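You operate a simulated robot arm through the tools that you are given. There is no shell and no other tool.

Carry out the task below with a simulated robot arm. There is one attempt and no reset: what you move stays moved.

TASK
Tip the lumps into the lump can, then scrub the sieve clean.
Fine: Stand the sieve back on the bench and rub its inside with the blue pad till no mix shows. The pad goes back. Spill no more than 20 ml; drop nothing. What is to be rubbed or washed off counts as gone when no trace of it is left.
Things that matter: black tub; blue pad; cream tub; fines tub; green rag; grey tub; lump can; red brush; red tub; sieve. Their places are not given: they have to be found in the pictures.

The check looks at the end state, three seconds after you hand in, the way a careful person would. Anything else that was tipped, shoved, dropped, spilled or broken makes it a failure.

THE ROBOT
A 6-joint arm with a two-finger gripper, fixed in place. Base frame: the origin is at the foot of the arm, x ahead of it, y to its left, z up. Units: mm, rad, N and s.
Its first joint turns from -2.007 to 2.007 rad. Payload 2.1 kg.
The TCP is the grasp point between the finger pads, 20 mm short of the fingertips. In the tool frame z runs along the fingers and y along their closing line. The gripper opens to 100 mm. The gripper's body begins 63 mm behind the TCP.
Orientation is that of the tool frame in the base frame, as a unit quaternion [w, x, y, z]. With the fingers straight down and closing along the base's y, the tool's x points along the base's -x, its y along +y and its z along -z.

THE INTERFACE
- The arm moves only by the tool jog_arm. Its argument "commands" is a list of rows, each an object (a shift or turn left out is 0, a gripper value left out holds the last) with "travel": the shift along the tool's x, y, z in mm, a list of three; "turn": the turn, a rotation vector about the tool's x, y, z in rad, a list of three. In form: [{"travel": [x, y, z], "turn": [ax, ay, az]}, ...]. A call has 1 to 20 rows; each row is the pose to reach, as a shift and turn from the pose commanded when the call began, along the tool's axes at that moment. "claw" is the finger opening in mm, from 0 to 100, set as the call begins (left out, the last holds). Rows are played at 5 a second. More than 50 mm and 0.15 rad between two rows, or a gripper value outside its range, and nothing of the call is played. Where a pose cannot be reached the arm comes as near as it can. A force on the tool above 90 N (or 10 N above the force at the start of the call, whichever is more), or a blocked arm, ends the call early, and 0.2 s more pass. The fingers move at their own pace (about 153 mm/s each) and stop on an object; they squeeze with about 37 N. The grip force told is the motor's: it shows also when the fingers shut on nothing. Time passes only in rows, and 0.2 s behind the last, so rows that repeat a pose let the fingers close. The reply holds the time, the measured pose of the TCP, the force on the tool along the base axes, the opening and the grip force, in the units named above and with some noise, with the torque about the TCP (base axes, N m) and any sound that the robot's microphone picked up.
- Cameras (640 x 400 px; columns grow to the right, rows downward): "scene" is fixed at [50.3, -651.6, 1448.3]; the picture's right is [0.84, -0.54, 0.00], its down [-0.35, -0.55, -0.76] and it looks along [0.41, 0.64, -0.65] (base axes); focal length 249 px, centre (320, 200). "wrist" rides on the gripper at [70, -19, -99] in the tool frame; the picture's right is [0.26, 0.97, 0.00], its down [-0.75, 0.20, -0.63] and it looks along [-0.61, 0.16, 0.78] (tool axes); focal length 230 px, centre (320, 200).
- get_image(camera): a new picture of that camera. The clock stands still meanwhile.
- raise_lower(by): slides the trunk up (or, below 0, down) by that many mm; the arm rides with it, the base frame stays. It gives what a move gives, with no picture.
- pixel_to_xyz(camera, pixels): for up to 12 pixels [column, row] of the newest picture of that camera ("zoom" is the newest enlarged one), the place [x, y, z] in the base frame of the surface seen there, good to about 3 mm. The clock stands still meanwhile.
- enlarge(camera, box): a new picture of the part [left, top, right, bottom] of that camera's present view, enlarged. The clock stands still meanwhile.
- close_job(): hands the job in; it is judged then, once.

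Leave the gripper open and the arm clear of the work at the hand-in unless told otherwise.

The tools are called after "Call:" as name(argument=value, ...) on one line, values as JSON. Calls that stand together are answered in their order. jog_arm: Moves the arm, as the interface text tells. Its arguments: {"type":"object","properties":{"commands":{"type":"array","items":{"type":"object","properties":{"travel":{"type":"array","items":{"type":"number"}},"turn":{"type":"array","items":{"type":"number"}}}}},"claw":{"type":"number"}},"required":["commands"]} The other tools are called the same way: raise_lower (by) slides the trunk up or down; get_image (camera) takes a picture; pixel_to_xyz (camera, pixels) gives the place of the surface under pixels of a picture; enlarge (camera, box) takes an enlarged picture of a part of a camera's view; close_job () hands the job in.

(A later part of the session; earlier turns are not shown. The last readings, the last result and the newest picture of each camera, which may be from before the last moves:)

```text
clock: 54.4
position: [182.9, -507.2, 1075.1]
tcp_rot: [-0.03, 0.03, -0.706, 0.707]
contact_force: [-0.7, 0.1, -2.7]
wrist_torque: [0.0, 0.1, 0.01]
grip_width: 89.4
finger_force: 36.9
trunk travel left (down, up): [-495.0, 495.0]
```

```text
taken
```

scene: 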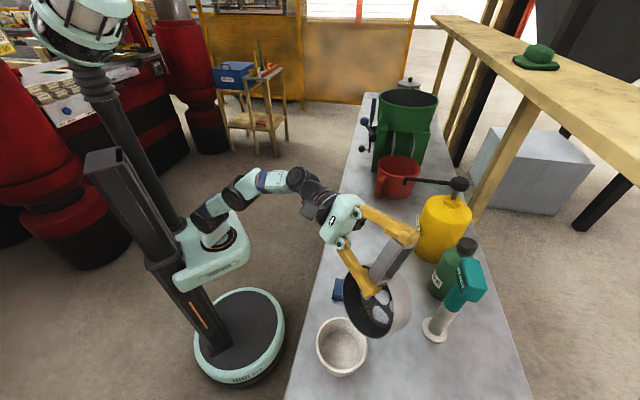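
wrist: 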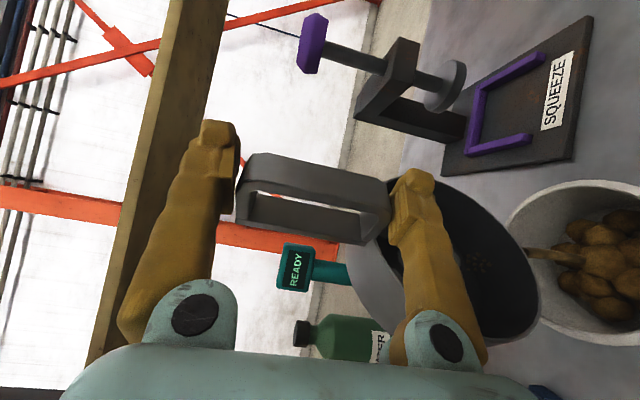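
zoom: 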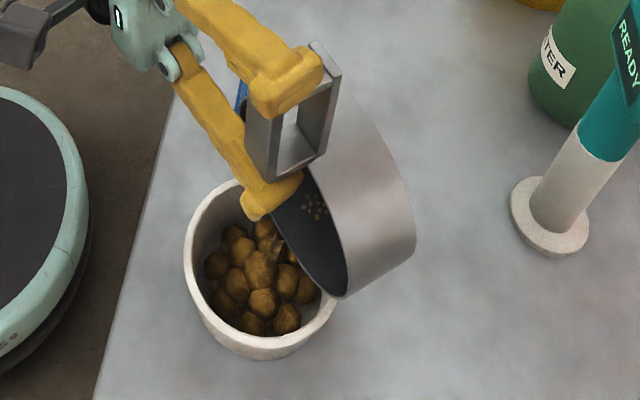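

The lumps are streaming into the can nicely. I continue rotating to 120° about the lip to empty it, then hold.

Call:
jog_arm(commands=[{"travel": [0, 0, 0]}, {"travel": [6.7, 1.2, -1.2], "turn": [0.0075, 0, 0.043]}, {"travel": [13.3, 2.4, -2.3], "turn": [0.015, 0, 0.086]}, {"travel": [19.9, 4.2, -3.5], "turn": [0.0225, 0, 0.129]}, {"travel": [26.5, 6, -4.7], "turn": [0.03, 0, 0.172]}, {"travel": [32.9, 8.3, -5.8], "turn": [0.0375, 0, 0.215]}, {"travel": [39.2, 10.6, -6.9], "turn": [0.045, 0, 0.258]}, {"travel": [45.4, 13.5, -8], "turn": [0.0525, 0, 0.301]}, {"travel": [51.5, 16.4, -9], "turn": [0.06, 0, 0.344]}, {"travel": [57.4, 19.9, -10.1], "turn": [0.0675, 0, 0.387]}, {"travel": [63.2, 23.4, -11.1], "turn": [0.075, 0, 0.43]}, {"travel": [68.8, 27.3, -12.1], "turn": [0.0825, 0, 0.473]}, {"travel": [74.4, 31.3, -13.1], "turn": [0.09, 0, 0.516]}, {"travel": [74.4, 31.3, -13.1], "turn": [0.09, 0, 0.516]}, {"travel": [74.4, 31.3, -13.1], "turn": [0.09, 0, 0.516]}, {"travel": [74.4, 31.3, -13.1], "turn": [0.09, 0, 0.516]}, {"travel": [74.4, 31.3, -13.1], "turn": [0.09, 0, 0.516]}])

Call:
enlarge(camera="scene", box=[300, 260, 420, 390])

Call:
get_image(camera="wrist")

```text
clock: 58.0
position: [120.0, -499.4, 1047.6]
tcp_rot: [-0.208, -0.154, -0.658, 0.707]
contact_force: [-0.1, -0.2, -3.0]
wrist_torque: [0.02, 0.17, 0.02]
grip_width: 89.1
finger_force: 37.0
out of reach, approached as far as the arm can: row 12, 13, 14, 15, 16, 17
trunk travel left (down, up): [-495.0, 495.0]
```

```text
3.08 times, centred on (360, 325) of scene
```

zoom: 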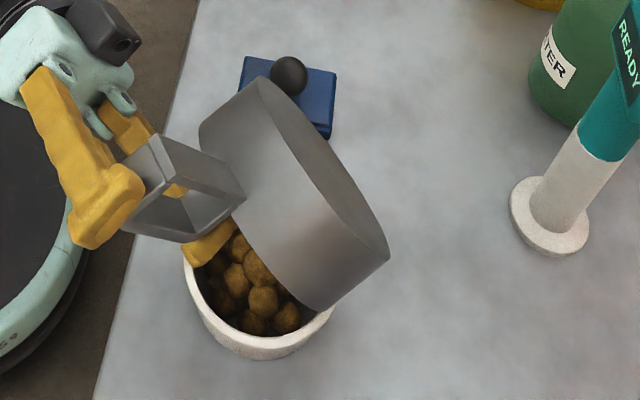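

```text
taken
```

wrist: 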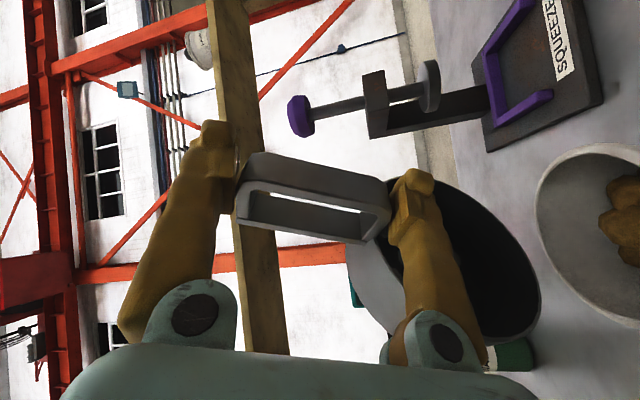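

The stream has stopped. I'll look inside the sieve and the can for leftovers.

Call:
enlarge(camera="wrist", box=[340, 140, 640, 380])

Call:
enlarge(camera="scene", box=[320, 290, 390, 380])

```text
1.67 times, centred on (490, 260) of wrist
```

zoom: 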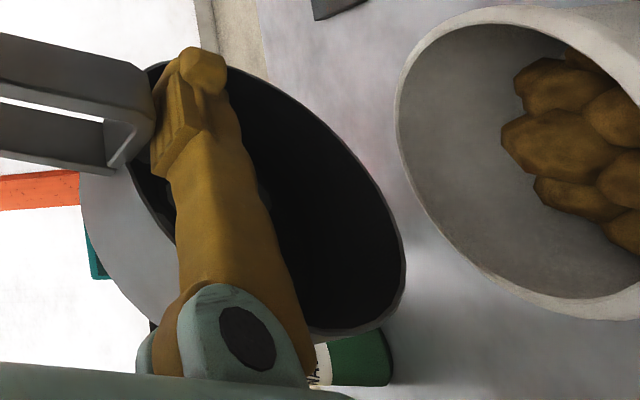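

```text
4.44 times, centred on (355, 335) of scene
```

zoom: 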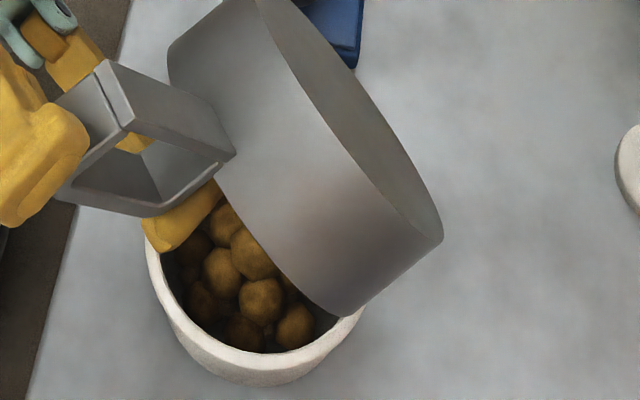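

All lumps are in the can and none are on the bench. I raise the trunk 100 mm, then roll the sieve level again.

Call:
raise_lower(by=100)

Call:
jog_arm(commands=[{"travel": [-5, 2.5, -3.4], "turn": [-0.0225, 0, -0.1289]}, {"travel": [-10, 5, -6.7], "turn": [-0.045, 0, -0.2579]}, {"travel": [-15, 7.5, -10.1], "turn": [-0.0675, 0, -0.3868]}, {"travel": [-20, 10, -13.5], "turn": [-0.09, 0, -0.5158]}, {"travel": [-25, 12.5, -16.8], "turn": [-0.1125, 0, -0.6447]}, {"travel": [-30, 15, -20.2], "turn": [-0.135, 0, -0.7736]}, {"travel": [-35, 17.5, -23.5], "turn": [-0.1575, 0, -0.9026]}, {"travel": [-40, 20, -26.9], "turn": [-0.18, 0, -1.0315]}, {"travel": [-45, 22.5, -30.3], "turn": [-0.2025, 0, -1.1604]}, {"travel": [-50, 25, -33.6], "turn": [-0.225, 0, -1.2894]}, {"travel": [-55, 27.5, -37], "turn": [-0.2475, 0, -1.4183]}, {"travel": [-60, 30, -40.4], "turn": [-0.27, 0, -1.5473]}, {"travel": [-65, 32.5, -43.7], "turn": [-0.2925, 0, -1.6762]}, {"travel": [-70, 35, -47.1], "turn": [-0.315, 0, -1.8051]}, {"travel": [-75, 37.5, -50.4], "turn": [-0.3375, 0, -1.9341]}, {"travel": [-79.9, 40, -53.8], "turn": [-0.36, 0, -2.063]}])

Call:
get_image(camera="scene")

Call:
get_image(camera="wrist")

```text
clock: 59.4
position: [120.1, -500.1, 1148.8]
tcp_rot: [-0.208, -0.155, -0.658, 0.707]
contact_force: [-0.1, 1.0, -2.0]
wrist_torque: [0.04, 0.18, 0.0]
grip_width: 89.0
finger_force: 37.1
trunk travel left (down, up): [-595.0, 395.0]
```

```text
clock: 62.8
position: [206.3, -441.7, 1149.2]
tcp_rot: [-0.476, -0.516, 0.565, -0.433]
contact_force: [0.1, 0.1, -2.8]
wrist_torque: [0.02, -0.17, 0.0]
grip_width: 88.6
finger_force: 36.6
trunk travel left (down, up): [-595.0, 395.0]
```

```text
taken
```

scene: 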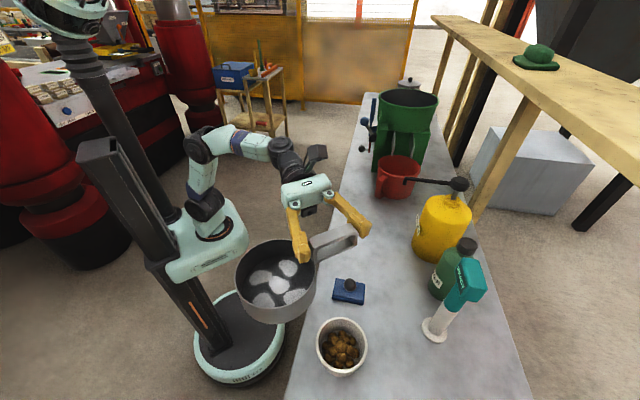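

```text
taken
```

wrist: 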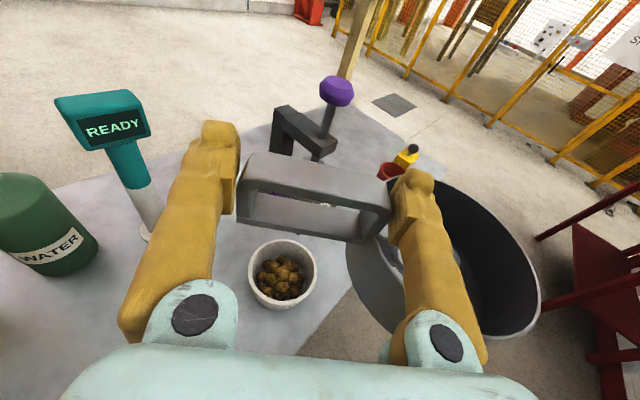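

The sieve is empty with five pale mix patches left; all lumps are in the can. Now I carry it back to its place, reversing the path.

Call:
jog_arm(commands=[{"travel": [-2.2, -12.8, -12.8], "turn": [0.0458, 0, -0.008]}, {"travel": [-4.5, -25.7, -25.6], "turn": [0.0916, 0, -0.0161]}, {"travel": [-6.7, -38.5, -38.4], "turn": [0.1374, 0, -0.0242]}, {"travel": [-9, -51.3, -51.2], "turn": [0.1832, 0, -0.0322]}, {"travel": [-11.2, -64.2, -64], "turn": [0.229, 0, -0.0402]}, {"travel": [-13.4, -77, -76.9], "turn": [0.2748, 0, -0.0483]}, {"travel": [-15.7, -89.8, -89.7], "turn": [0.3206, 0, -0.0564]}, {"travel": [-17.9, -102.7, -102.5], "turn": [0.3664, 0, -0.0644]}, {"travel": [-20.2, -115.5, -115.3], "turn": [0.4122, 0, -0.0724]}, {"travel": [-22.4, -128.4, -128.1], "turn": [0.458, 0, -0.0805]}, {"travel": [-24.6, -141.2, -140.9], "turn": [0.5038, 0, -0.0886]}, {"travel": [-26.9, -154, -153.7], "turn": [0.5496, 0, -0.0966]}, {"travel": [-29.1, -166.9, -166.5], "turn": [0.5954, 0, -0.1047]}, {"travel": [-31.4, -179.7, -179.3], "turn": [0.6412, 0, -0.1127]}, {"travel": [-33.6, -192.5, -192.2], "turn": [0.687, 0, -0.1208]}, {"travel": [-35.8, -205.4, -205], "turn": [0.7328, 0, -0.1288]}, {"travel": [-38.1, -218.2, -217.8], "turn": [0.7786, 0, -0.1369]}, {"travel": [-40.3, -231, -230.6], "turn": [0.8244, 0, -0.1449]}, {"travel": [-42.6, -243.9, -243.4], "turn": [0.8702, 0, -0.153]}, {"travel": [-44.8, -256.7, -256.2], "turn": [0.916, 0, -0.161]}])

Call:
get_image(camera="scene")

Call:
get_image(camera="wrist")

```text
clock: 67.0
position: [487.2, -207.4, 1148.6]
tcp_rot: [0.232, 0.715, -0.275, 0.6]
contact_force: [0.1, 0.8, -0.8]
wrist_torque: [0.16, -0.14, 0.02]
grip_width: 88.7
finger_force: 36.5
trunk travel left (down, up): [-595.0, 395.0]
```

```text
taken
```

scene: 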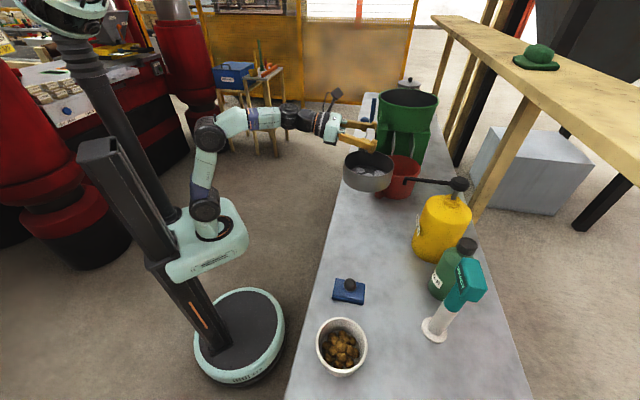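

```text
taken
```

wrist: 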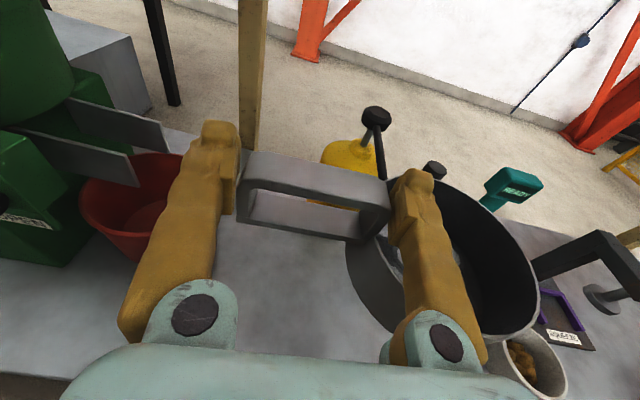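

Back over its place. The trunk goes down 232 mm, leaving about 11 mm to the bench.

Call:
raise_lower(by=-232)

Call:
enlarge(camera="scene", box=[320, 175, 390, 265])

Call:
pixel_to_xyz(camera="zoom", pixels=[[408, 240], [300, 308], [350, 312], [390, 295], [330, 345], [242, 250], [340, 120]])

```text
clock: 69.4
position: [486.8, -206.8, 916.2]
tcp_rot: [0.231, 0.715, -0.274, 0.601]
contact_force: [-0.5, 0.1, -2.5]
wrist_torque: [0.12, -0.1, 0.01]
grip_width: 88.7
finger_force: 36.4
trunk travel left (down, up): [-363.0, 627.0]
```

```text
4.44 times, centred on (355, 220) of scene
```

zoom: 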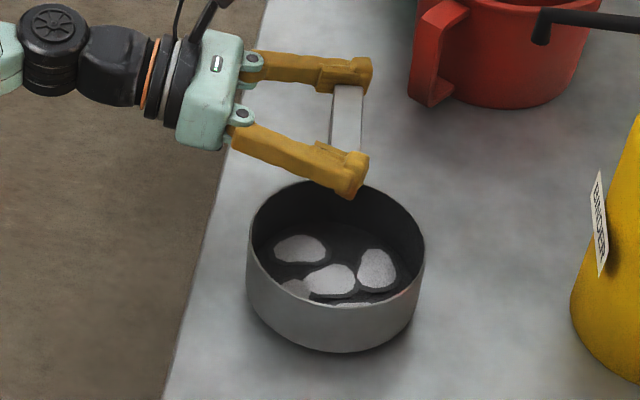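

```text
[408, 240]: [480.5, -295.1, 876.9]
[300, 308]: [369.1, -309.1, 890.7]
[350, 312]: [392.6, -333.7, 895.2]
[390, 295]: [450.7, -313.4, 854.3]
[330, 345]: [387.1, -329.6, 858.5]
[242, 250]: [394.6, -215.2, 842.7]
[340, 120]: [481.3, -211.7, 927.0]
```

Level and about 11 mm above the bench. Lowering slowly now and watching the force.

Call:
jog_arm(commands=[{"travel": [-2, 0, 0.35]}, {"travel": [-4, 0, 0.7]}, {"travel": [-6, 0, 1]}, {"travel": [-8, 0, 1.4]}, {"travel": [-9, 0, 1.55]}, {"travel": [-10, 0, 1.7]}, {"travel": [-10, 0, 1.7]}])

Call:
enlarge(camera="scene", box=[320, 175, 390, 265])

```text
clock: 71.0
position: [487.3, -207.2, 906.9]
tcp_rot: [0.231, 0.715, -0.275, 0.6]
contact_force: [0.1, 0.8, -2.6]
wrist_torque: [0.16, -0.13, -0.03]
grip_width: 88.4
finger_force: 37.2
trunk travel left (down, up): [-363.0, 627.0]
```

```text
4.44 times, centred on (355, 220) of scene
```

zoom: 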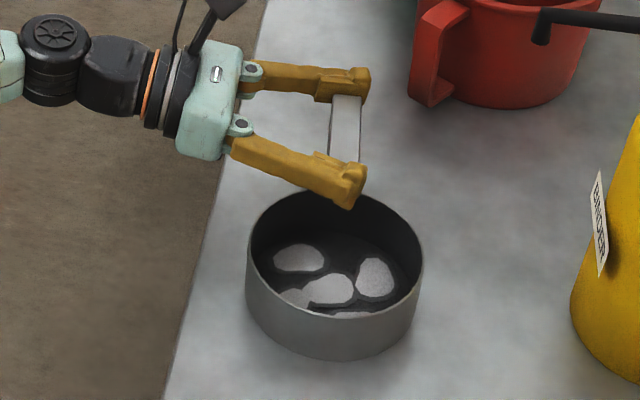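

Still hanging (−2.6 N). A few more 1 mm steps down.

Call:
jog_arm(commands=[{"travel": [-1, 0, 0.17]}, {"travel": [-1, 0, 0.17]}])

Call:
jog_arm(commands=[{"travel": [-1, 0, 0.17]}, {"travel": [-1, 0, 0.17]}])

Call:
jog_arm(commands=[{"travel": [-1, 0, 0.17]}, {"travel": [-1, 0, 0.17]}])

```text
clock: 71.6
position: [487.3, -206.6, 906.9]
tcp_rot: [0.232, 0.714, -0.275, 0.601]
contact_force: [0.0, -0.9, -0.8]
wrist_torque: [0.0, -0.03, 0.06]
grip_width: 88.4
finger_force: 36.6
trunk travel left (down, up): [-363.0, 627.0]
```

```text
clock: 72.2
position: [485.4, -206.3, 906.4]
tcp_rot: [0.232, 0.714, -0.274, 0.601]
contact_force: [3.4, -0.4, 5.8]
wrist_torque: [-0.64, 0.56, 0.28]
grip_width: 88.2
finger_force: 36.8
trunk travel left (down, up): [-363.0, 627.0]
```

```text
clock: 72.8
position: [485.7, -205.6, 906.1]
tcp_rot: [0.232, 0.714, -0.274, 0.602]
contact_force: [2.3, 0.0, 13.2]
wrist_torque: [-0.33, 1.17, -0.06]
grip_width: 88.3
finger_force: 37.3
trunk travel left (down, up): [-363.0, 627.0]
```

It's standing on the bench (13 N push). I ease off 2 mm, then open the fingers to 100 mm.

Call:
jog_arm(commands=[{"travel": [1, 0, -0.17]}, {"travel": [1.8, 0, -0.3]}])

Call:
jog_arm(commands=[{"travel": [0, 0, 0]}, {"travel": [0, 0, 0]}, {"travel": [0, 0, 0]}], claw=100)

Call:
get_image(camera="wrist")

Call:
enlarge(camera="scene", box=[320, 175, 390, 265])

```text
clock: 73.4
position: [486.3, -205.6, 905.3]
tcp_rot: [0.231, 0.714, -0.275, 0.601]
contact_force: [-0.1, 3.2, 3.2]
wrist_torque: [-0.31, -0.01, -0.1]
grip_width: 87.9
finger_force: 36.7
trunk travel left (down, up): [-363.0, 627.0]
```

```text
clock: 74.2
position: [487.5, -207.7, 905.4]
tcp_rot: [0.232, 0.714, -0.275, 0.601]
contact_force: [-0.1, 0.2, 0.3]
wrist_torque: [0.02, 0.03, -0.02]
grip_width: 100.1
finger_force: 0.2
trunk travel left (down, up): [-363.0, 627.0]
```

```text
taken
```

wrist: 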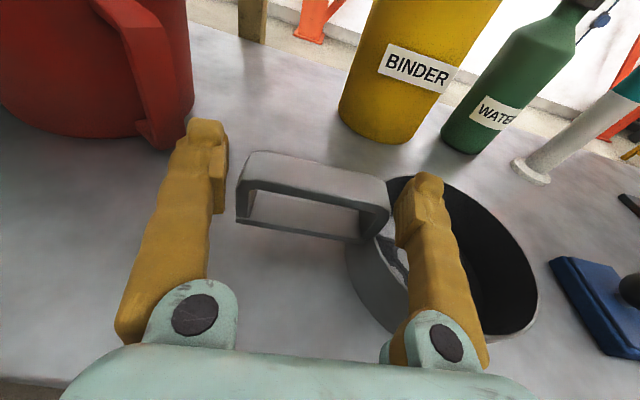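

```text
4.44 times, centred on (355, 220) of scene
```

zoom: 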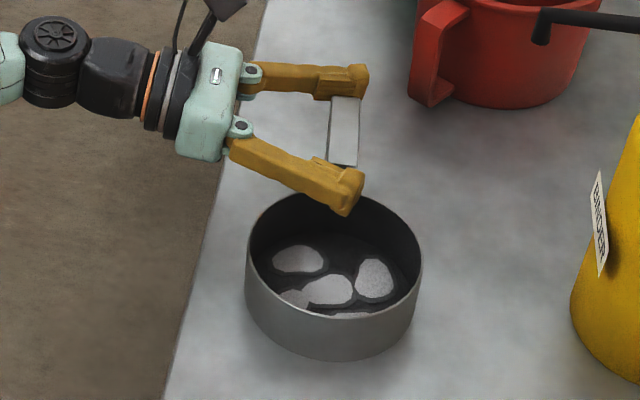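

The sieve stands where it was. I withdraw straight back along the tool axis by 135 mm.

Call:
jog_arm(commands=[{"travel": [0, 0, -20]}, {"travel": [0, 0, -45]}, {"travel": [0, 0, -75]}, {"travel": [0, 0, -105]}, {"travel": [0, 0, -135]}])

Call:
get_image(camera="wrist")

Call:
pixel_to_xyz(camera="wrist", pixels=[[385, 115], [345, 150], [440, 160], [520, 190], [528, 180], [510, 215]])

```text
clock: 75.4
position: [386.8, -117.4, 929.3]
tcp_rot: [0.231, 0.715, -0.274, 0.601]
contact_force: [0.5, -0.6, 0.1]
wrist_torque: [0.02, -0.01, 0.0]
grip_width: 99.9
finger_force: 0.1
trunk travel left (down, up): [-363.0, 627.0]
```

```text
taken
```

wrist: 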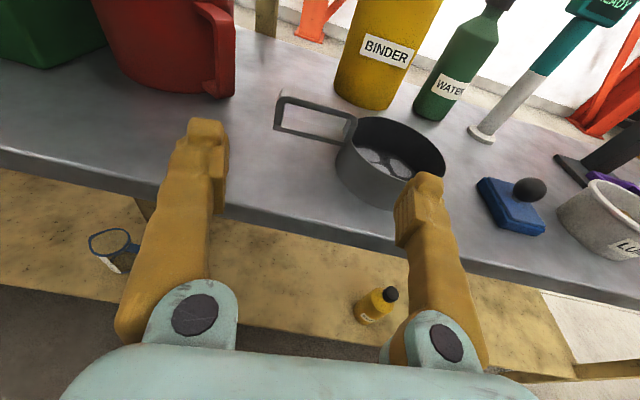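

```text
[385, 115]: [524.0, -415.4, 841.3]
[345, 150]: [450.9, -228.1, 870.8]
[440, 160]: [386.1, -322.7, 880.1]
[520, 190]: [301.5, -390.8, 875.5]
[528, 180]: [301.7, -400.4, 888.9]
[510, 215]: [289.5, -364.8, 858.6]
```

Next the pad. I raise the trunk 100 mm, then swing the tool toward it.

Call:
raise_lower(by=100)

Call:
jog_arm(commands=[{"travel": [1, 35.7, 5.8], "turn": [-0.0658, 0, 0.0113]}, {"travel": [2, 71.5, 11.7], "turn": [-0.1317, 0, 0.0227]}, {"travel": [3, 107.2, 17.5], "turn": [-0.1975, 0, 0.034]}, {"travel": [4, 143, 23.3], "turn": [-0.2633, 0, 0.0453]}, {"travel": [5, 178.7, 29.2], "turn": [-0.3292, 0, 0.0567]}, {"travel": [6, 214.5, 35], "turn": [-0.395, 0, 0.068]}])

Call:
jog_arm(commands=[{"travel": [-8.4, 3.8, 18.8], "turn": [0, -0.102, 0]}, {"travel": [-16.8, 7.6, 37.7], "turn": [0, -0.204, 0]}, {"travel": [-25.2, 11.4, 56.5], "turn": [0, -0.306, 0]}, {"travel": [-33.7, 15.1, 75.3], "turn": [0, -0.407, 0]}, {"travel": [-42.1, 18.9, 94.2], "turn": [0, -0.509, 0]}, {"travel": [-50.5, 22.7, 113], "turn": [0, -0.611, 0]}], claw=60)

Call:
get_image(camera="wrist")

Call:
get_image(camera="scene")

```text
clock: 76.7
position: [388.1, -118.6, 1028.7]
tcp_rot: [0.232, 0.714, -0.275, 0.6]
contact_force: [-1.2, 0.9, 1.2]
wrist_torque: [-0.03, 0.0, 0.0]
grip_width: 100.1
finger_force: 0.0
trunk travel left (down, up): [-463.0, 527.0]
```

```text
clock: 78.1
position: [274.9, -306.2, 1029.0]
tcp_rot: [0.347, 0.646, -0.412, 0.542]
contact_force: [0.2, 0.3, -0.3]
wrist_torque: [-0.02, 0.02, 0.02]
grip_width: 99.8
finger_force: 0.1
out of reach, approached as far as the arm can: row 1, 2, 3, 4, 5, 6
trunk travel left (down, up): [-463.0, 527.0]
```

```text
clock: 79.5
position: [297.8, -403.0, 959.6]
tcp_rot: [0.209, 0.777, -0.496, 0.326]
contact_force: [0.4, -0.1, 0.3]
wrist_torque: [-0.02, -0.04, 0.0]
grip_width: 60.1
finger_force: 0.0
out of reach, approached as far as the arm can: row 6
trunk travel left (down, up): [-463.0, 527.0]
```

```text
taken
```

wrist: 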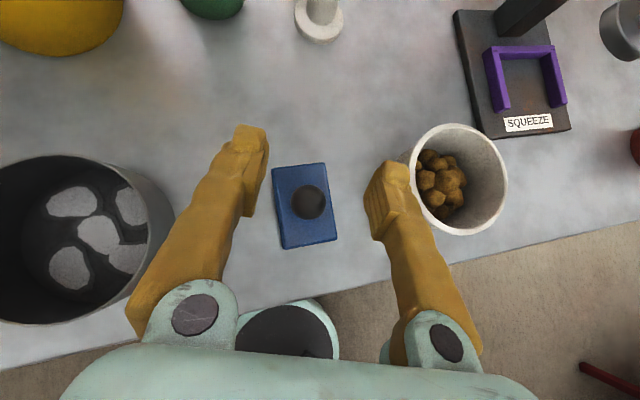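

```text
taken
```

scene: 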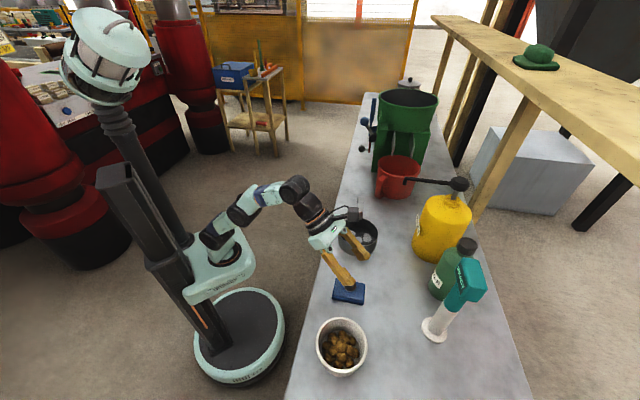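

Superb view straight down: pad at (305,205), knob at (308,203), sieve patches on the left. I'll measure the pad exactly so I can return it to the same place.

Call:
enlarge(camera="wrist", box=[240, 140, 370, 260])

Call:
pixel_to_xyz(camera="wrist", pixels=[[274, 171], [323, 166], [283, 246], [335, 238], [308, 203], [300, 185], [295, 235], [285, 180], [318, 175], [290, 238], [328, 232], [308, 195]])

Call:
enlarge(camera="wrist", box=[0, 130, 190, 340])

Call:
pixel_to_xyz(camera="wrist", pixels=[[75, 203], [75, 270], [100, 235], [128, 262], [133, 205], [100, 158], [165, 230], [20, 320], [120, 300], [10, 240], [90, 163], [170, 195]])

```text
3.33 times, centred on (305, 200) of wrist
```

zoom: 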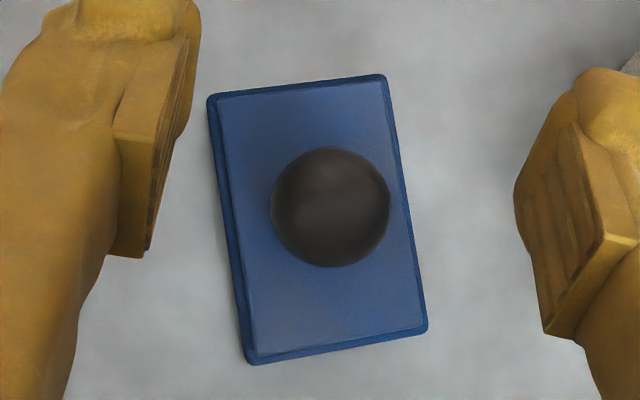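

```text
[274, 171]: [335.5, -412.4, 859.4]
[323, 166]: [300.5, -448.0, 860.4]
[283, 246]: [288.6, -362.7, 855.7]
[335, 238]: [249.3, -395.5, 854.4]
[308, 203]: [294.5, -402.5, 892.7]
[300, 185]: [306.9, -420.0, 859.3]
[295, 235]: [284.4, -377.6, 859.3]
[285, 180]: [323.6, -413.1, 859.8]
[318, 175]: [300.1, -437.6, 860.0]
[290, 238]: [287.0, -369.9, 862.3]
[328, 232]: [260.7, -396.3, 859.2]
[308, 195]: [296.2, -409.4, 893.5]
```

```text
1.90 times, centred on (95, 235) of wrist
```

zoom: 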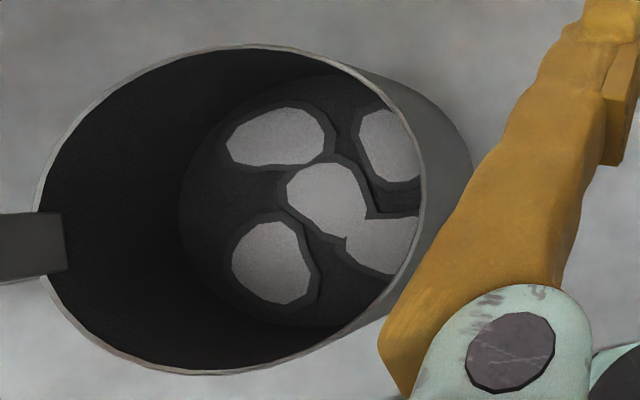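

```text
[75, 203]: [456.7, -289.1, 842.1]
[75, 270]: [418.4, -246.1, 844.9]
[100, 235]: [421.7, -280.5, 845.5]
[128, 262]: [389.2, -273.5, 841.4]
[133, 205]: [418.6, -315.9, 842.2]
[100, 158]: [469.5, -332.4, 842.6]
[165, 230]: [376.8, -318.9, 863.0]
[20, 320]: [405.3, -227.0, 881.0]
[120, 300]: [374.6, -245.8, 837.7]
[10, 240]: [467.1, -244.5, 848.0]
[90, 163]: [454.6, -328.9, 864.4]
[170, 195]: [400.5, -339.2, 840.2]
```

Ball: centre about (294,-404,881), diameter about 30. Pad top z 860. Patches lie at (455,-289), (418,-246), (422,-280), (389,-273), (419,-316) on the sieve floor. I lower toward the knob to z 905.

Call:
jog_arm(commands=[{"travel": [-13, 1.3, 12.4]}, {"travel": [-26, 2.6, 24.8]}, {"travel": [-39.1, 3.9, 37.3]}])

Call:
get_image(camera="wrist")

Call:
enlarge(camera="scene", box=[310, 240, 390, 320])

```text
clock: 80.3
position: [291.9, -404.8, 906.2]
tcp_rot: [0.207, 0.779, -0.496, 0.322]
contact_force: [0.5, 0.3, 0.9]
wrist_torque: [-0.03, -0.02, 0.0]
grip_width: 59.9
finger_force: 0.1
trunk travel left (down, up): [-463.0, 527.0]
```

```text
taken
```

wrist: 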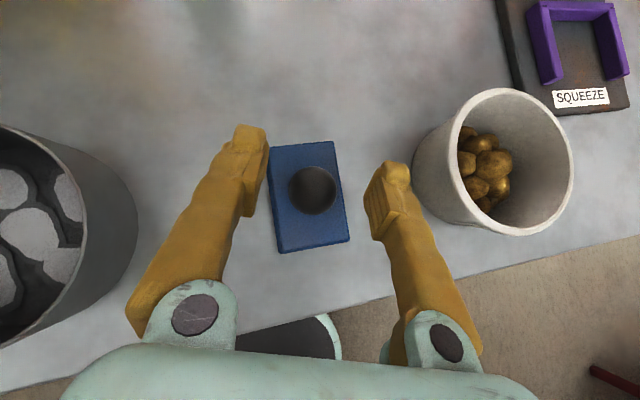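

```text
5.00 times, centred on (350, 280) of scene
```

zoom: 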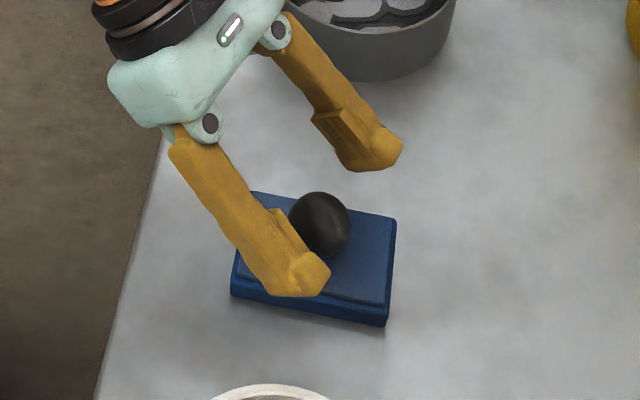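

Call:
pixel_to_xyz(camera="wrist", pixels=[[313, 190], [313, 175], [313, 205], [296, 190], [330, 190], [300, 235], [280, 150]])

```text
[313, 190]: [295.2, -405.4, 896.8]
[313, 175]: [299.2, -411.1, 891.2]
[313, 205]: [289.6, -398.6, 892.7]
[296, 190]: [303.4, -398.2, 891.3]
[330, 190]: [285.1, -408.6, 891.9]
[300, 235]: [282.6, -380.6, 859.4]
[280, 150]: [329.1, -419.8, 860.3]
```

Ball centre (294.4,-404.5,882). Lowering 19 mm with a small sideways correction, and then closing on the ball.

Call:
jog_arm(commands=[{"travel": [-6.5, -1.1, 6.9]}, {"travel": [-13.1, -2.2, 13.8]}, {"travel": [-13.1, -2.2, 13.8]}])

Call:
jog_arm(commands=[{"travel": [0, 0, 0]}, {"travel": [0, 0, 0]}, {"travel": [0, 0, 0]}], claw=15)

Call:
get_image(camera="wrist")

Call:
enlarge(camera="scene", box=[310, 240, 390, 320])

```text
clock: 81.1
position: [295.6, -403.2, 886.8]
tcp_rot: [0.207, 0.779, -0.496, 0.323]
contact_force: [-0.3, 0.2, -0.1]
wrist_torque: [-0.02, -0.03, -0.02]
grip_width: 60.0
finger_force: 0.1
trunk travel left (down, up): [-463.0, 527.0]
```

```text
clock: 81.9
position: [297.0, -404.4, 887.2]
tcp_rot: [0.206, 0.778, -0.497, 0.324]
contact_force: [0.1, -0.2, 0.5]
wrist_torque: [0.0, -0.06, 0.0]
grip_width: 28.6
finger_force: 36.5
trunk travel left (down, up): [-463.0, 527.0]
```

```text
taken
```

wrist: 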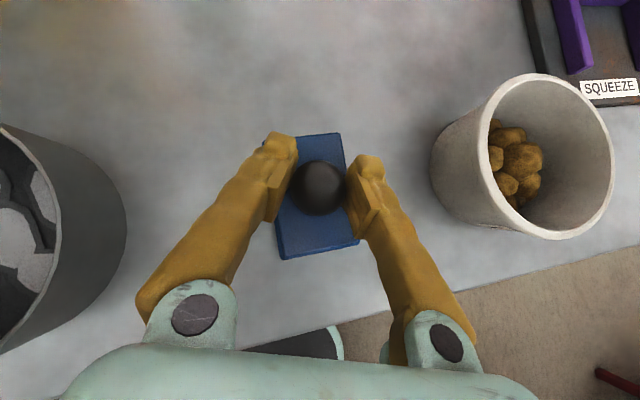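

```text
5.00 times, centred on (350, 280) of scene
```

zoom: 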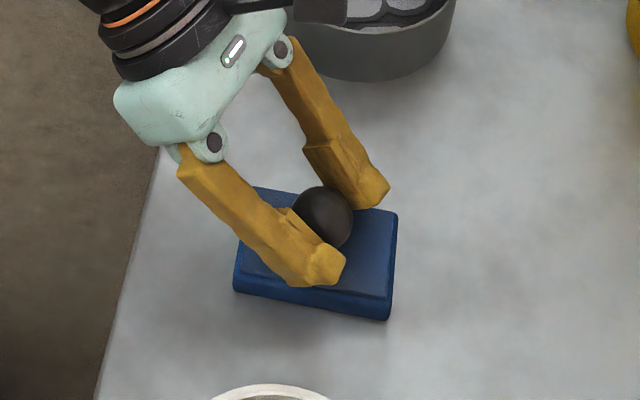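

Ball gripped (28.6 mm, 36 N). Test lift of 12 mm.

Call:
jog_arm(commands=[{"travel": [2.9, 0, -2.8]}, {"travel": [5.7, 0, -5.6]}, {"travel": [8.6, 0, -8.4]}, {"travel": [8.6, 0, -8.4]}])

Call:
enlarge(camera="scene", box=[310, 240, 390, 320])

Call:
pixel_to_xyz(camera="zoom", pixels=[[375, 295], [385, 225], [250, 280], [310, 305], [330, 300], [370, 230], [320, 210]])

Call:
get_image(camera="wrist")

```text
clock: 82.9
position: [296.3, -405.8, 897.9]
tcp_rot: [0.207, 0.779, -0.496, 0.323]
contact_force: [-0.4, 0.3, -0.8]
wrist_torque: [-0.01, 0.0, -0.03]
grip_width: 28.1
finger_force: 37.2
trunk travel left (down, up): [-463.0, 527.0]
```

```text
5.00 times, centred on (350, 280) of scene
```

zoom: 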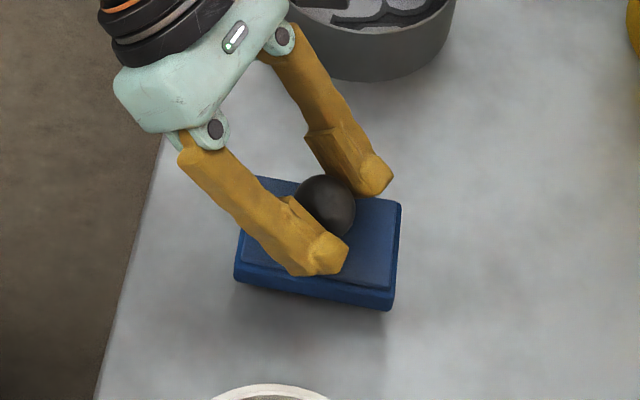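

```text
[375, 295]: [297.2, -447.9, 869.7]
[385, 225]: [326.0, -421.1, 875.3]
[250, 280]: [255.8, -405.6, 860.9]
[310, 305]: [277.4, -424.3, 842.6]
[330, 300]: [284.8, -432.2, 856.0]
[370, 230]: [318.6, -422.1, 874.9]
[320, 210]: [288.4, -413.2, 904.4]
```

```text
taken
```

wrist: 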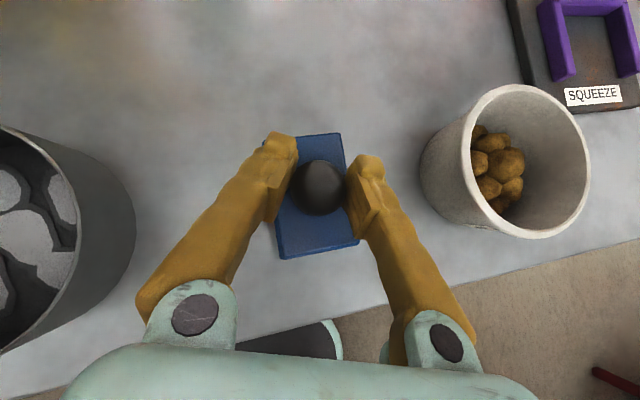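

The pad hangs level. I raise the trunk 60 mm and move it over the sieve centre (421,-280).

Call:
raise_lower(by=60)

Call:
jog_arm(commands=[{"travel": [-5.3, -21, -5.4]}, {"travel": [-10.6, -42, -10.9]}, {"travel": [-15.9, -63.1, -16.3]}, {"travel": [-21.2, -84.1, -21.8]}, {"travel": [-26.5, -105.1, -27.2]}, {"travel": [-31.8, -126.2, -32.6]}, {"travel": [-37.1, -147.2, -38.1]}, {"travel": [-42.4, -168.2, -43.5]}])

Call:
get_image(camera="wrist")

Call:
enlarge(camera="scene", box=[310, 170, 410, 270])

```text
clock: 83.9
position: [295.9, -404.1, 958.6]
tcp_rot: [0.207, 0.779, -0.497, 0.322]
contact_force: [-0.6, 0.1, -0.7]
wrist_torque: [0.01, -0.01, 0.0]
grip_width: 28.4
finger_force: 36.6
trunk travel left (down, up): [-523.0, 467.0]
```

```text
clock: 85.7
position: [422.8, -278.2, 957.8]
tcp_rot: [0.208, 0.779, -0.497, 0.322]
contact_force: [0.6, -0.2, -1.4]
wrist_torque: [0.0, 0.02, 0.01]
grip_width: 28.3
finger_force: 37.4
trunk travel left (down, up): [-523.0, 467.0]
```

```text
taken
```

wrist: 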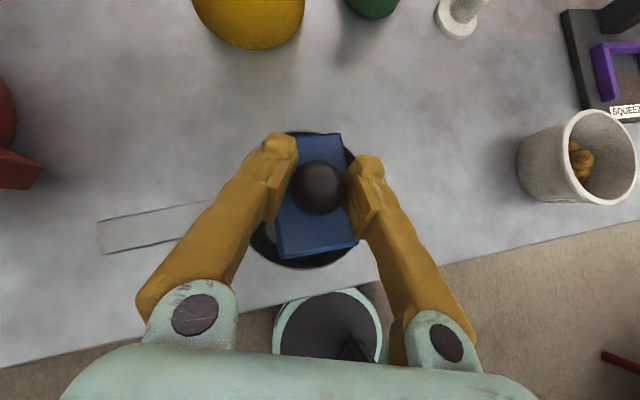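

```text
4.00 times, centred on (360, 220) of scene
```

zoom: 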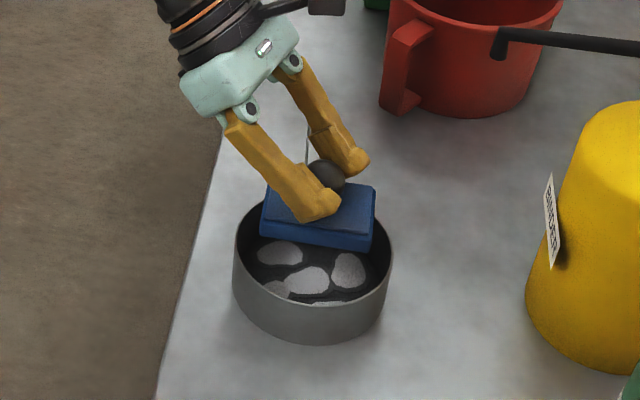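

Over the sieve. I'll refine its centre from visible rim points before going in.

Call:
enlarge(camera="wrist", box=[230, 110, 380, 290])

Call:
pixel_to_xyz(camera="wrist", pixels=[[253, 245], [270, 260], [290, 268], [310, 268], [335, 260], [350, 250], [352, 155], [345, 143], [300, 132], [315, 131]])

Call:
enlarge(camera="scene", box=[335, 210, 385, 265])

Call:
pixel_to_xyz(camera="zoom", pixels=[[122, 190], [140, 230], [180, 262], [240, 280], [300, 275], [350, 250], [380, 215], [390, 170]])

```text
2.22 times, centred on (305, 200) of wrist
```

zoom: 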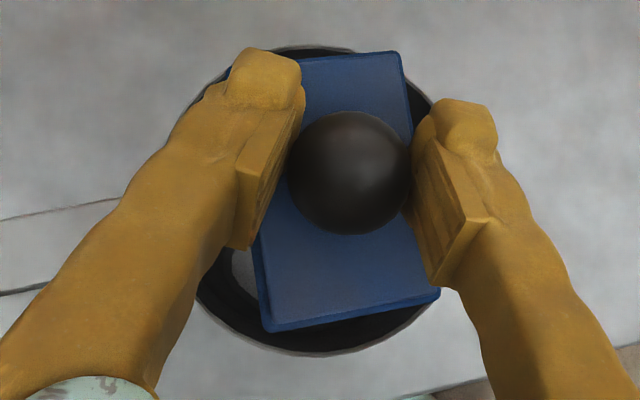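

```text
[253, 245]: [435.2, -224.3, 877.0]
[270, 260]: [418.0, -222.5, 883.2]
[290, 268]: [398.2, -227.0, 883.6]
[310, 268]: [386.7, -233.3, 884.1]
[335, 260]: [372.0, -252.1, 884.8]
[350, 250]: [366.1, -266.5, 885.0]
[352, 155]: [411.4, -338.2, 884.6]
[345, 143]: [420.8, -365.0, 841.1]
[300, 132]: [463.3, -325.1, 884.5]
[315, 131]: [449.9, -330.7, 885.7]
```

```text
7.27 times, centred on (360, 238) of scene
```

zoom: 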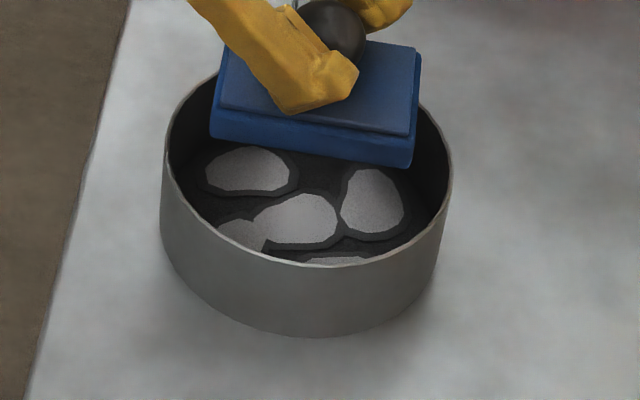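

```text
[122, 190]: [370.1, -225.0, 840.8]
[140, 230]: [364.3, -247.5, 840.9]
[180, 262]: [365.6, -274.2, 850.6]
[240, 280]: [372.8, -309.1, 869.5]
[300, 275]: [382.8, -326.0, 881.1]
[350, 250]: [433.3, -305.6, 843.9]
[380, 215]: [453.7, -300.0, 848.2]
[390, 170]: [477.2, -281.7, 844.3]
```

Call:
get_image(camera="wrist")

Call:
pixel_to_xyz(camera="wrist", pixels=[[319, 187], [319, 170], [319, 205], [302, 187], [335, 187], [300, 140], [337, 137], [353, 238], [285, 252], [290, 240], [345, 235], [330, 145]])

```text
taken
```

wrist: 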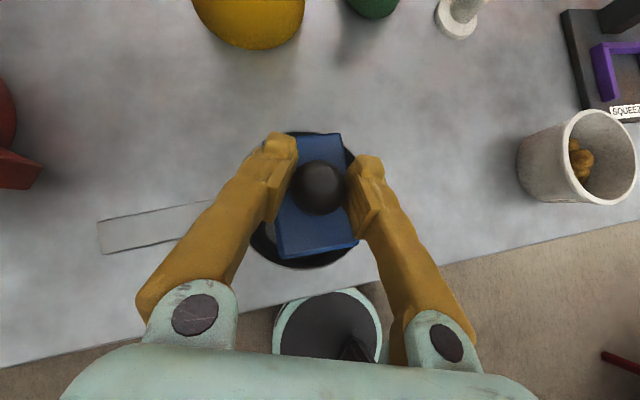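

```text
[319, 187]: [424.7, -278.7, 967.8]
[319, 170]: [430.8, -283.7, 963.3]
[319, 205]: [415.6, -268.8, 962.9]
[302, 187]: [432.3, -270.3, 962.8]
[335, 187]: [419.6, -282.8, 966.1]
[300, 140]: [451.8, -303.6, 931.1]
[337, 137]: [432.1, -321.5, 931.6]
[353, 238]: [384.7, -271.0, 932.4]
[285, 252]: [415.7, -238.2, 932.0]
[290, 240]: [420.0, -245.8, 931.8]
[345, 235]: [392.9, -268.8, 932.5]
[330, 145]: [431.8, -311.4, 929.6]
```

The pad is level (top z 932) and centred at (424,-280); the sieve centre is (422.5,-280.5). Going down with the trunk by 60 mm into the sieve.

Call:
raise_lower(by=-60)

Call:
enlarge(camera="scene", box=[335, 205, 385, 260])

Call:
enlarge(camera="wrist", box=[200, 90, 420, 300])

```text
clock: 86.7
position: [421.9, -279.7, 898.4]
tcp_rot: [0.206, 0.779, -0.496, 0.323]
contact_force: [-0.2, -0.6, -0.9]
wrist_torque: [-0.01, -0.01, -0.01]
grip_width: 28.4
finger_force: 36.7
trunk travel left (down, up): [-463.0, 527.0]
```

```text
7.27 times, centred on (360, 232) of scene
```

zoom: 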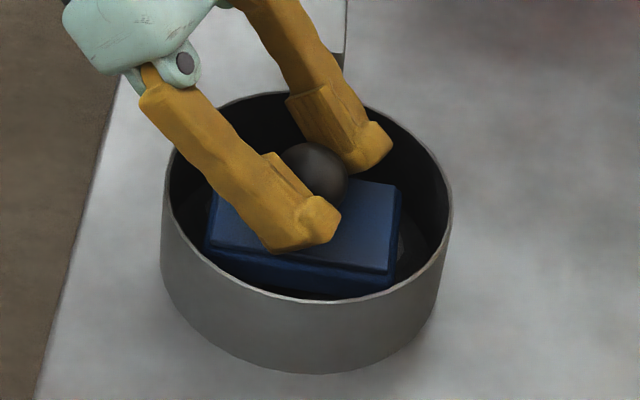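

```text
1.90 times, centred on (310, 195) of wrist
```

zoom: 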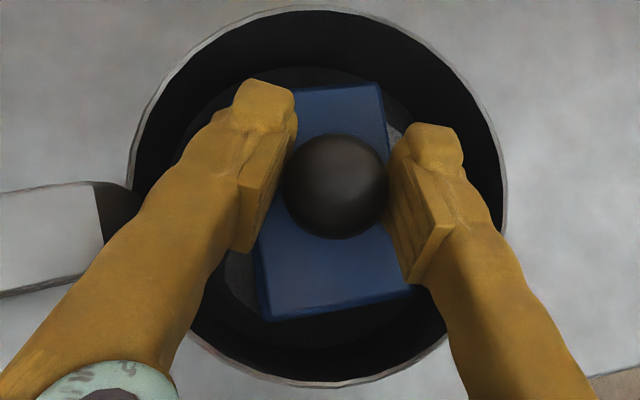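

Inside without touching. Lowering 8 mm, then 1 mm steps until it presses on the floor.

Call:
jog_arm(commands=[{"travel": [-2.9, 0, 2.8]}, {"travel": [-5.7, 0, 5.6]}, {"travel": [-5.7, 0, 5.6]}])

Call:
jog_arm(commands=[{"travel": [-0.7, 0, 0.7]}, {"travel": [-0.7, 0, 0.7]}])

Call:
jog_arm(commands=[{"travel": [-0.7, 0, 0.7]}, {"travel": [-0.7, 0, 0.7]}])

```text
clock: 87.5
position: [421.9, -278.7, 890.6]
tcp_rot: [0.207, 0.779, -0.496, 0.324]
contact_force: [0.0, 0.6, 0.6]
wrist_torque: [-0.01, -0.05, 0.01]
grip_width: 28.5
finger_force: 37.0
trunk travel left (down, up): [-463.0, 527.0]
```

```text
clock: 88.1
position: [421.8, -278.2, 891.1]
tcp_rot: [0.207, 0.779, -0.496, 0.324]
contact_force: [0.4, -0.6, 5.4]
wrist_torque: [0.12, -0.11, 0.01]
grip_width: 28.4
finger_force: 36.7
trunk travel left (down, up): [-463.0, 527.0]
```

```text
clock: 88.7
position: [422.9, -278.6, 890.8]
tcp_rot: [0.207, 0.778, -0.496, 0.325]
contact_force: [5.4, -2.7, 16.2]
wrist_torque: [0.43, 0.07, -0.05]
grip_width: 28.3
finger_force: 36.7
trunk travel left (down, up): [-463.0, 527.0]
```

The pad presses with about 16 N. I ease it a little and rub one ellipse around the centre (±8 mm and ±11 mm).

Call:
jog_arm(commands=[{"travel": [0.4, 0, -0.4]}, {"travel": [3, -1.3, 2.3]}, {"travel": [5.6, -2.7, 5]}, {"travel": [3.1, -8.3, 2.4]}, {"travel": [-0.4, -10.7, -1.3]}, {"travel": [-3.7, -9, -4.6]}, {"travel": [-5.4, -3.9, -6.3]}, {"travel": [-4.9, 2.7, -5.8]}, {"travel": [-2.3, 8.3, -3.2]}, {"travel": [1.2, 10.7, 0.5]}, {"travel": [4.5, 9, 3.8]}, {"travel": [6.2, 3.9, 5.5]}, {"travel": [5.6, -2.7, 5]}, {"travel": [3, -1.3, 2.3]}, {"travel": [0.4, 0, -0.4]}])

Call:
get_image(camera="wrist")

Call:
enlarge(camera="scene", box=[335, 205, 385, 260])

```text
clock: 91.9
position: [422.2, -278.6, 889.7]
tcp_rot: [0.206, 0.779, -0.496, 0.324]
contact_force: [2.8, -2.6, 12.6]
wrist_torque: [-0.16, -0.14, 0.04]
grip_width: 28.2
finger_force: 37.0
trunk travel left (down, up): [-463.0, 527.0]
```

```text
taken
```

wrist: 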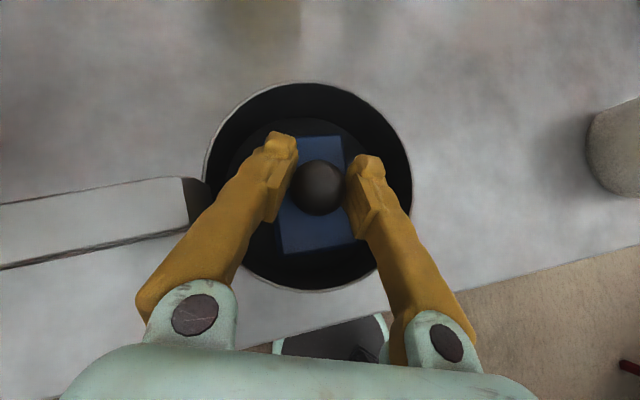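

```text
7.27 times, centred on (360, 232) of scene
```

zoom: 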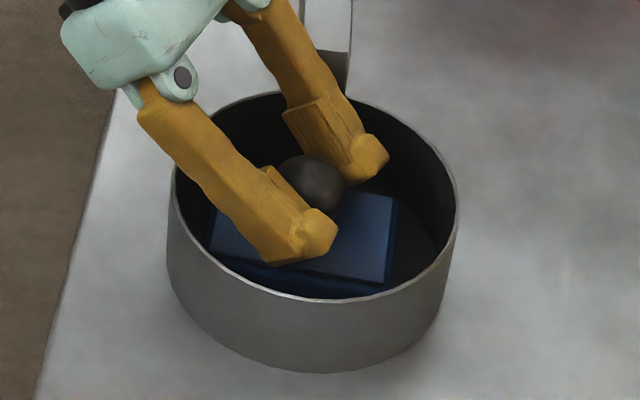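

The exposed floor already looks clean. I add yaw rubbing (±0.3 rad) and a second, slightly wider s-direction stroke.

Call:
jog_arm(commands=[{"turn": [0.071, 0, -0.07]}, {"turn": [0.143, 0, -0.14]}, {"turn": [0.214, 0, -0.21]}, {"travel": [-2, -6, -2], "turn": [0.214, 0, -0.21]}, {"travel": [2, 6, 2], "turn": [0.214, 0, -0.21]}, {"turn": [0.143, 0, -0.14]}, {"turn": [0.071, 0, -0.07]}, {"turn": [0, 0, 0]}, {"turn": [-0.071, 0, 0.07]}, {"turn": [-0.143, 0, 0.14]}, {"turn": [-0.214, 0, 0.21]}, {"travel": [2, -6, 2], "turn": [-0.214, 0, 0.21]}, {"travel": [-2, 6, -2], "turn": [-0.214, 0, 0.21]}, {"turn": [-0.143, 0, 0.14]}, {"turn": [-0.071, 0, 0.07]}, {"turn": [0, 0, 0]}, {"travel": [-3.1, -12.2, -3.2]}, {"travel": [0, 0, 0]}, {"travel": [3.1, 12.2, 3.2]}, {"travel": [0, 0, 0]}])

Call:
enlarge(camera="scene", box=[335, 205, 385, 260])

```text
clock: 96.1
position: [421.0, -277.9, 889.4]
tcp_rot: [0.207, 0.779, -0.496, 0.323]
contact_force: [-2.7, -2.3, 10.0]
wrist_torque: [-0.24, -0.07, -0.05]
grip_width: 28.5
finger_force: 36.5
out of reach, approached as far as the arm can: row 12
trunk travel left (down, up): [-463.0, 527.0]
```

```text
7.27 times, centred on (360, 232) of scene
```

zoom: 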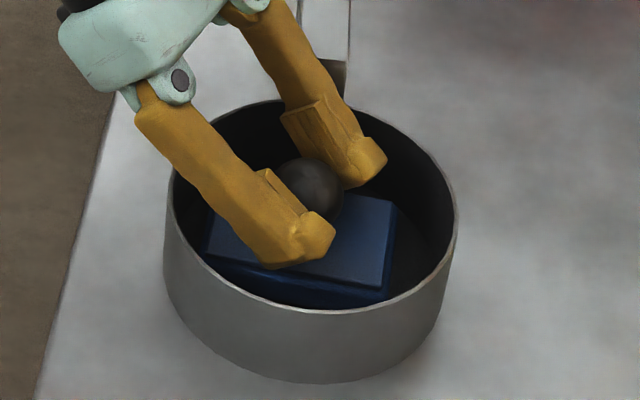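

Next I lift the pad straight out (trunk +110 mm) and look at the floor.

Call:
raise_lower(by=110)

Call:
jog_arm(commands=[{"travel": [10, 28, 10]}, {"travel": [20, 56, 20]}, {"travel": [25, 84, 25]}])

Call:
get_image(camera="wrist")

Call:
enlarge(camera="scene", box=[335, 205, 385, 260])

```text
clock: 97.5
position: [423.9, -279.5, 998.3]
tcp_rot: [0.207, 0.779, -0.497, 0.322]
contact_force: [0.1, 0.2, -1.1]
wrist_torque: [0.01, 0.05, 0.0]
grip_width: 28.3
finger_force: 37.1
trunk travel left (down, up): [-573.0, 417.0]
```

```text
clock: 98.3
position: [360.5, -348.2, 997.6]
tcp_rot: [0.207, 0.779, -0.497, 0.323]
contact_force: [-0.3, -0.4, -1.4]
wrist_torque: [0.02, -0.03, 0.05]
grip_width: 28.5
finger_force: 37.0
trunk travel left (down, up): [-573.0, 417.0]
```

```text
taken
```

wrist: 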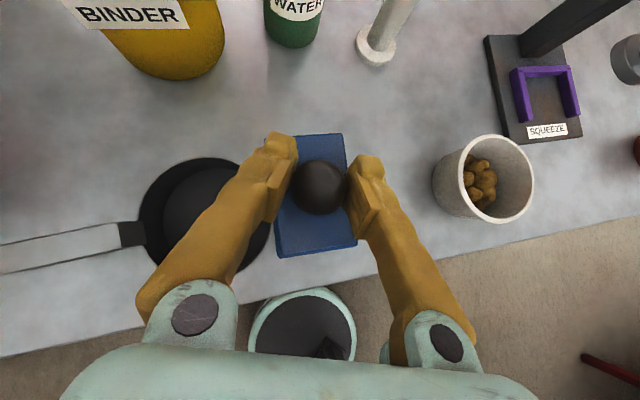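

```text
7.27 times, centred on (360, 232) of scene
```

zoom: 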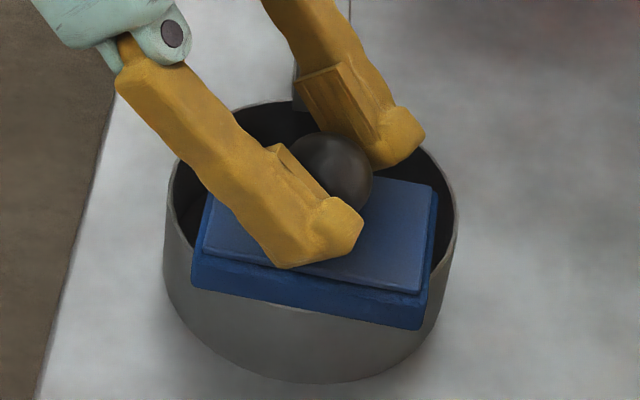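

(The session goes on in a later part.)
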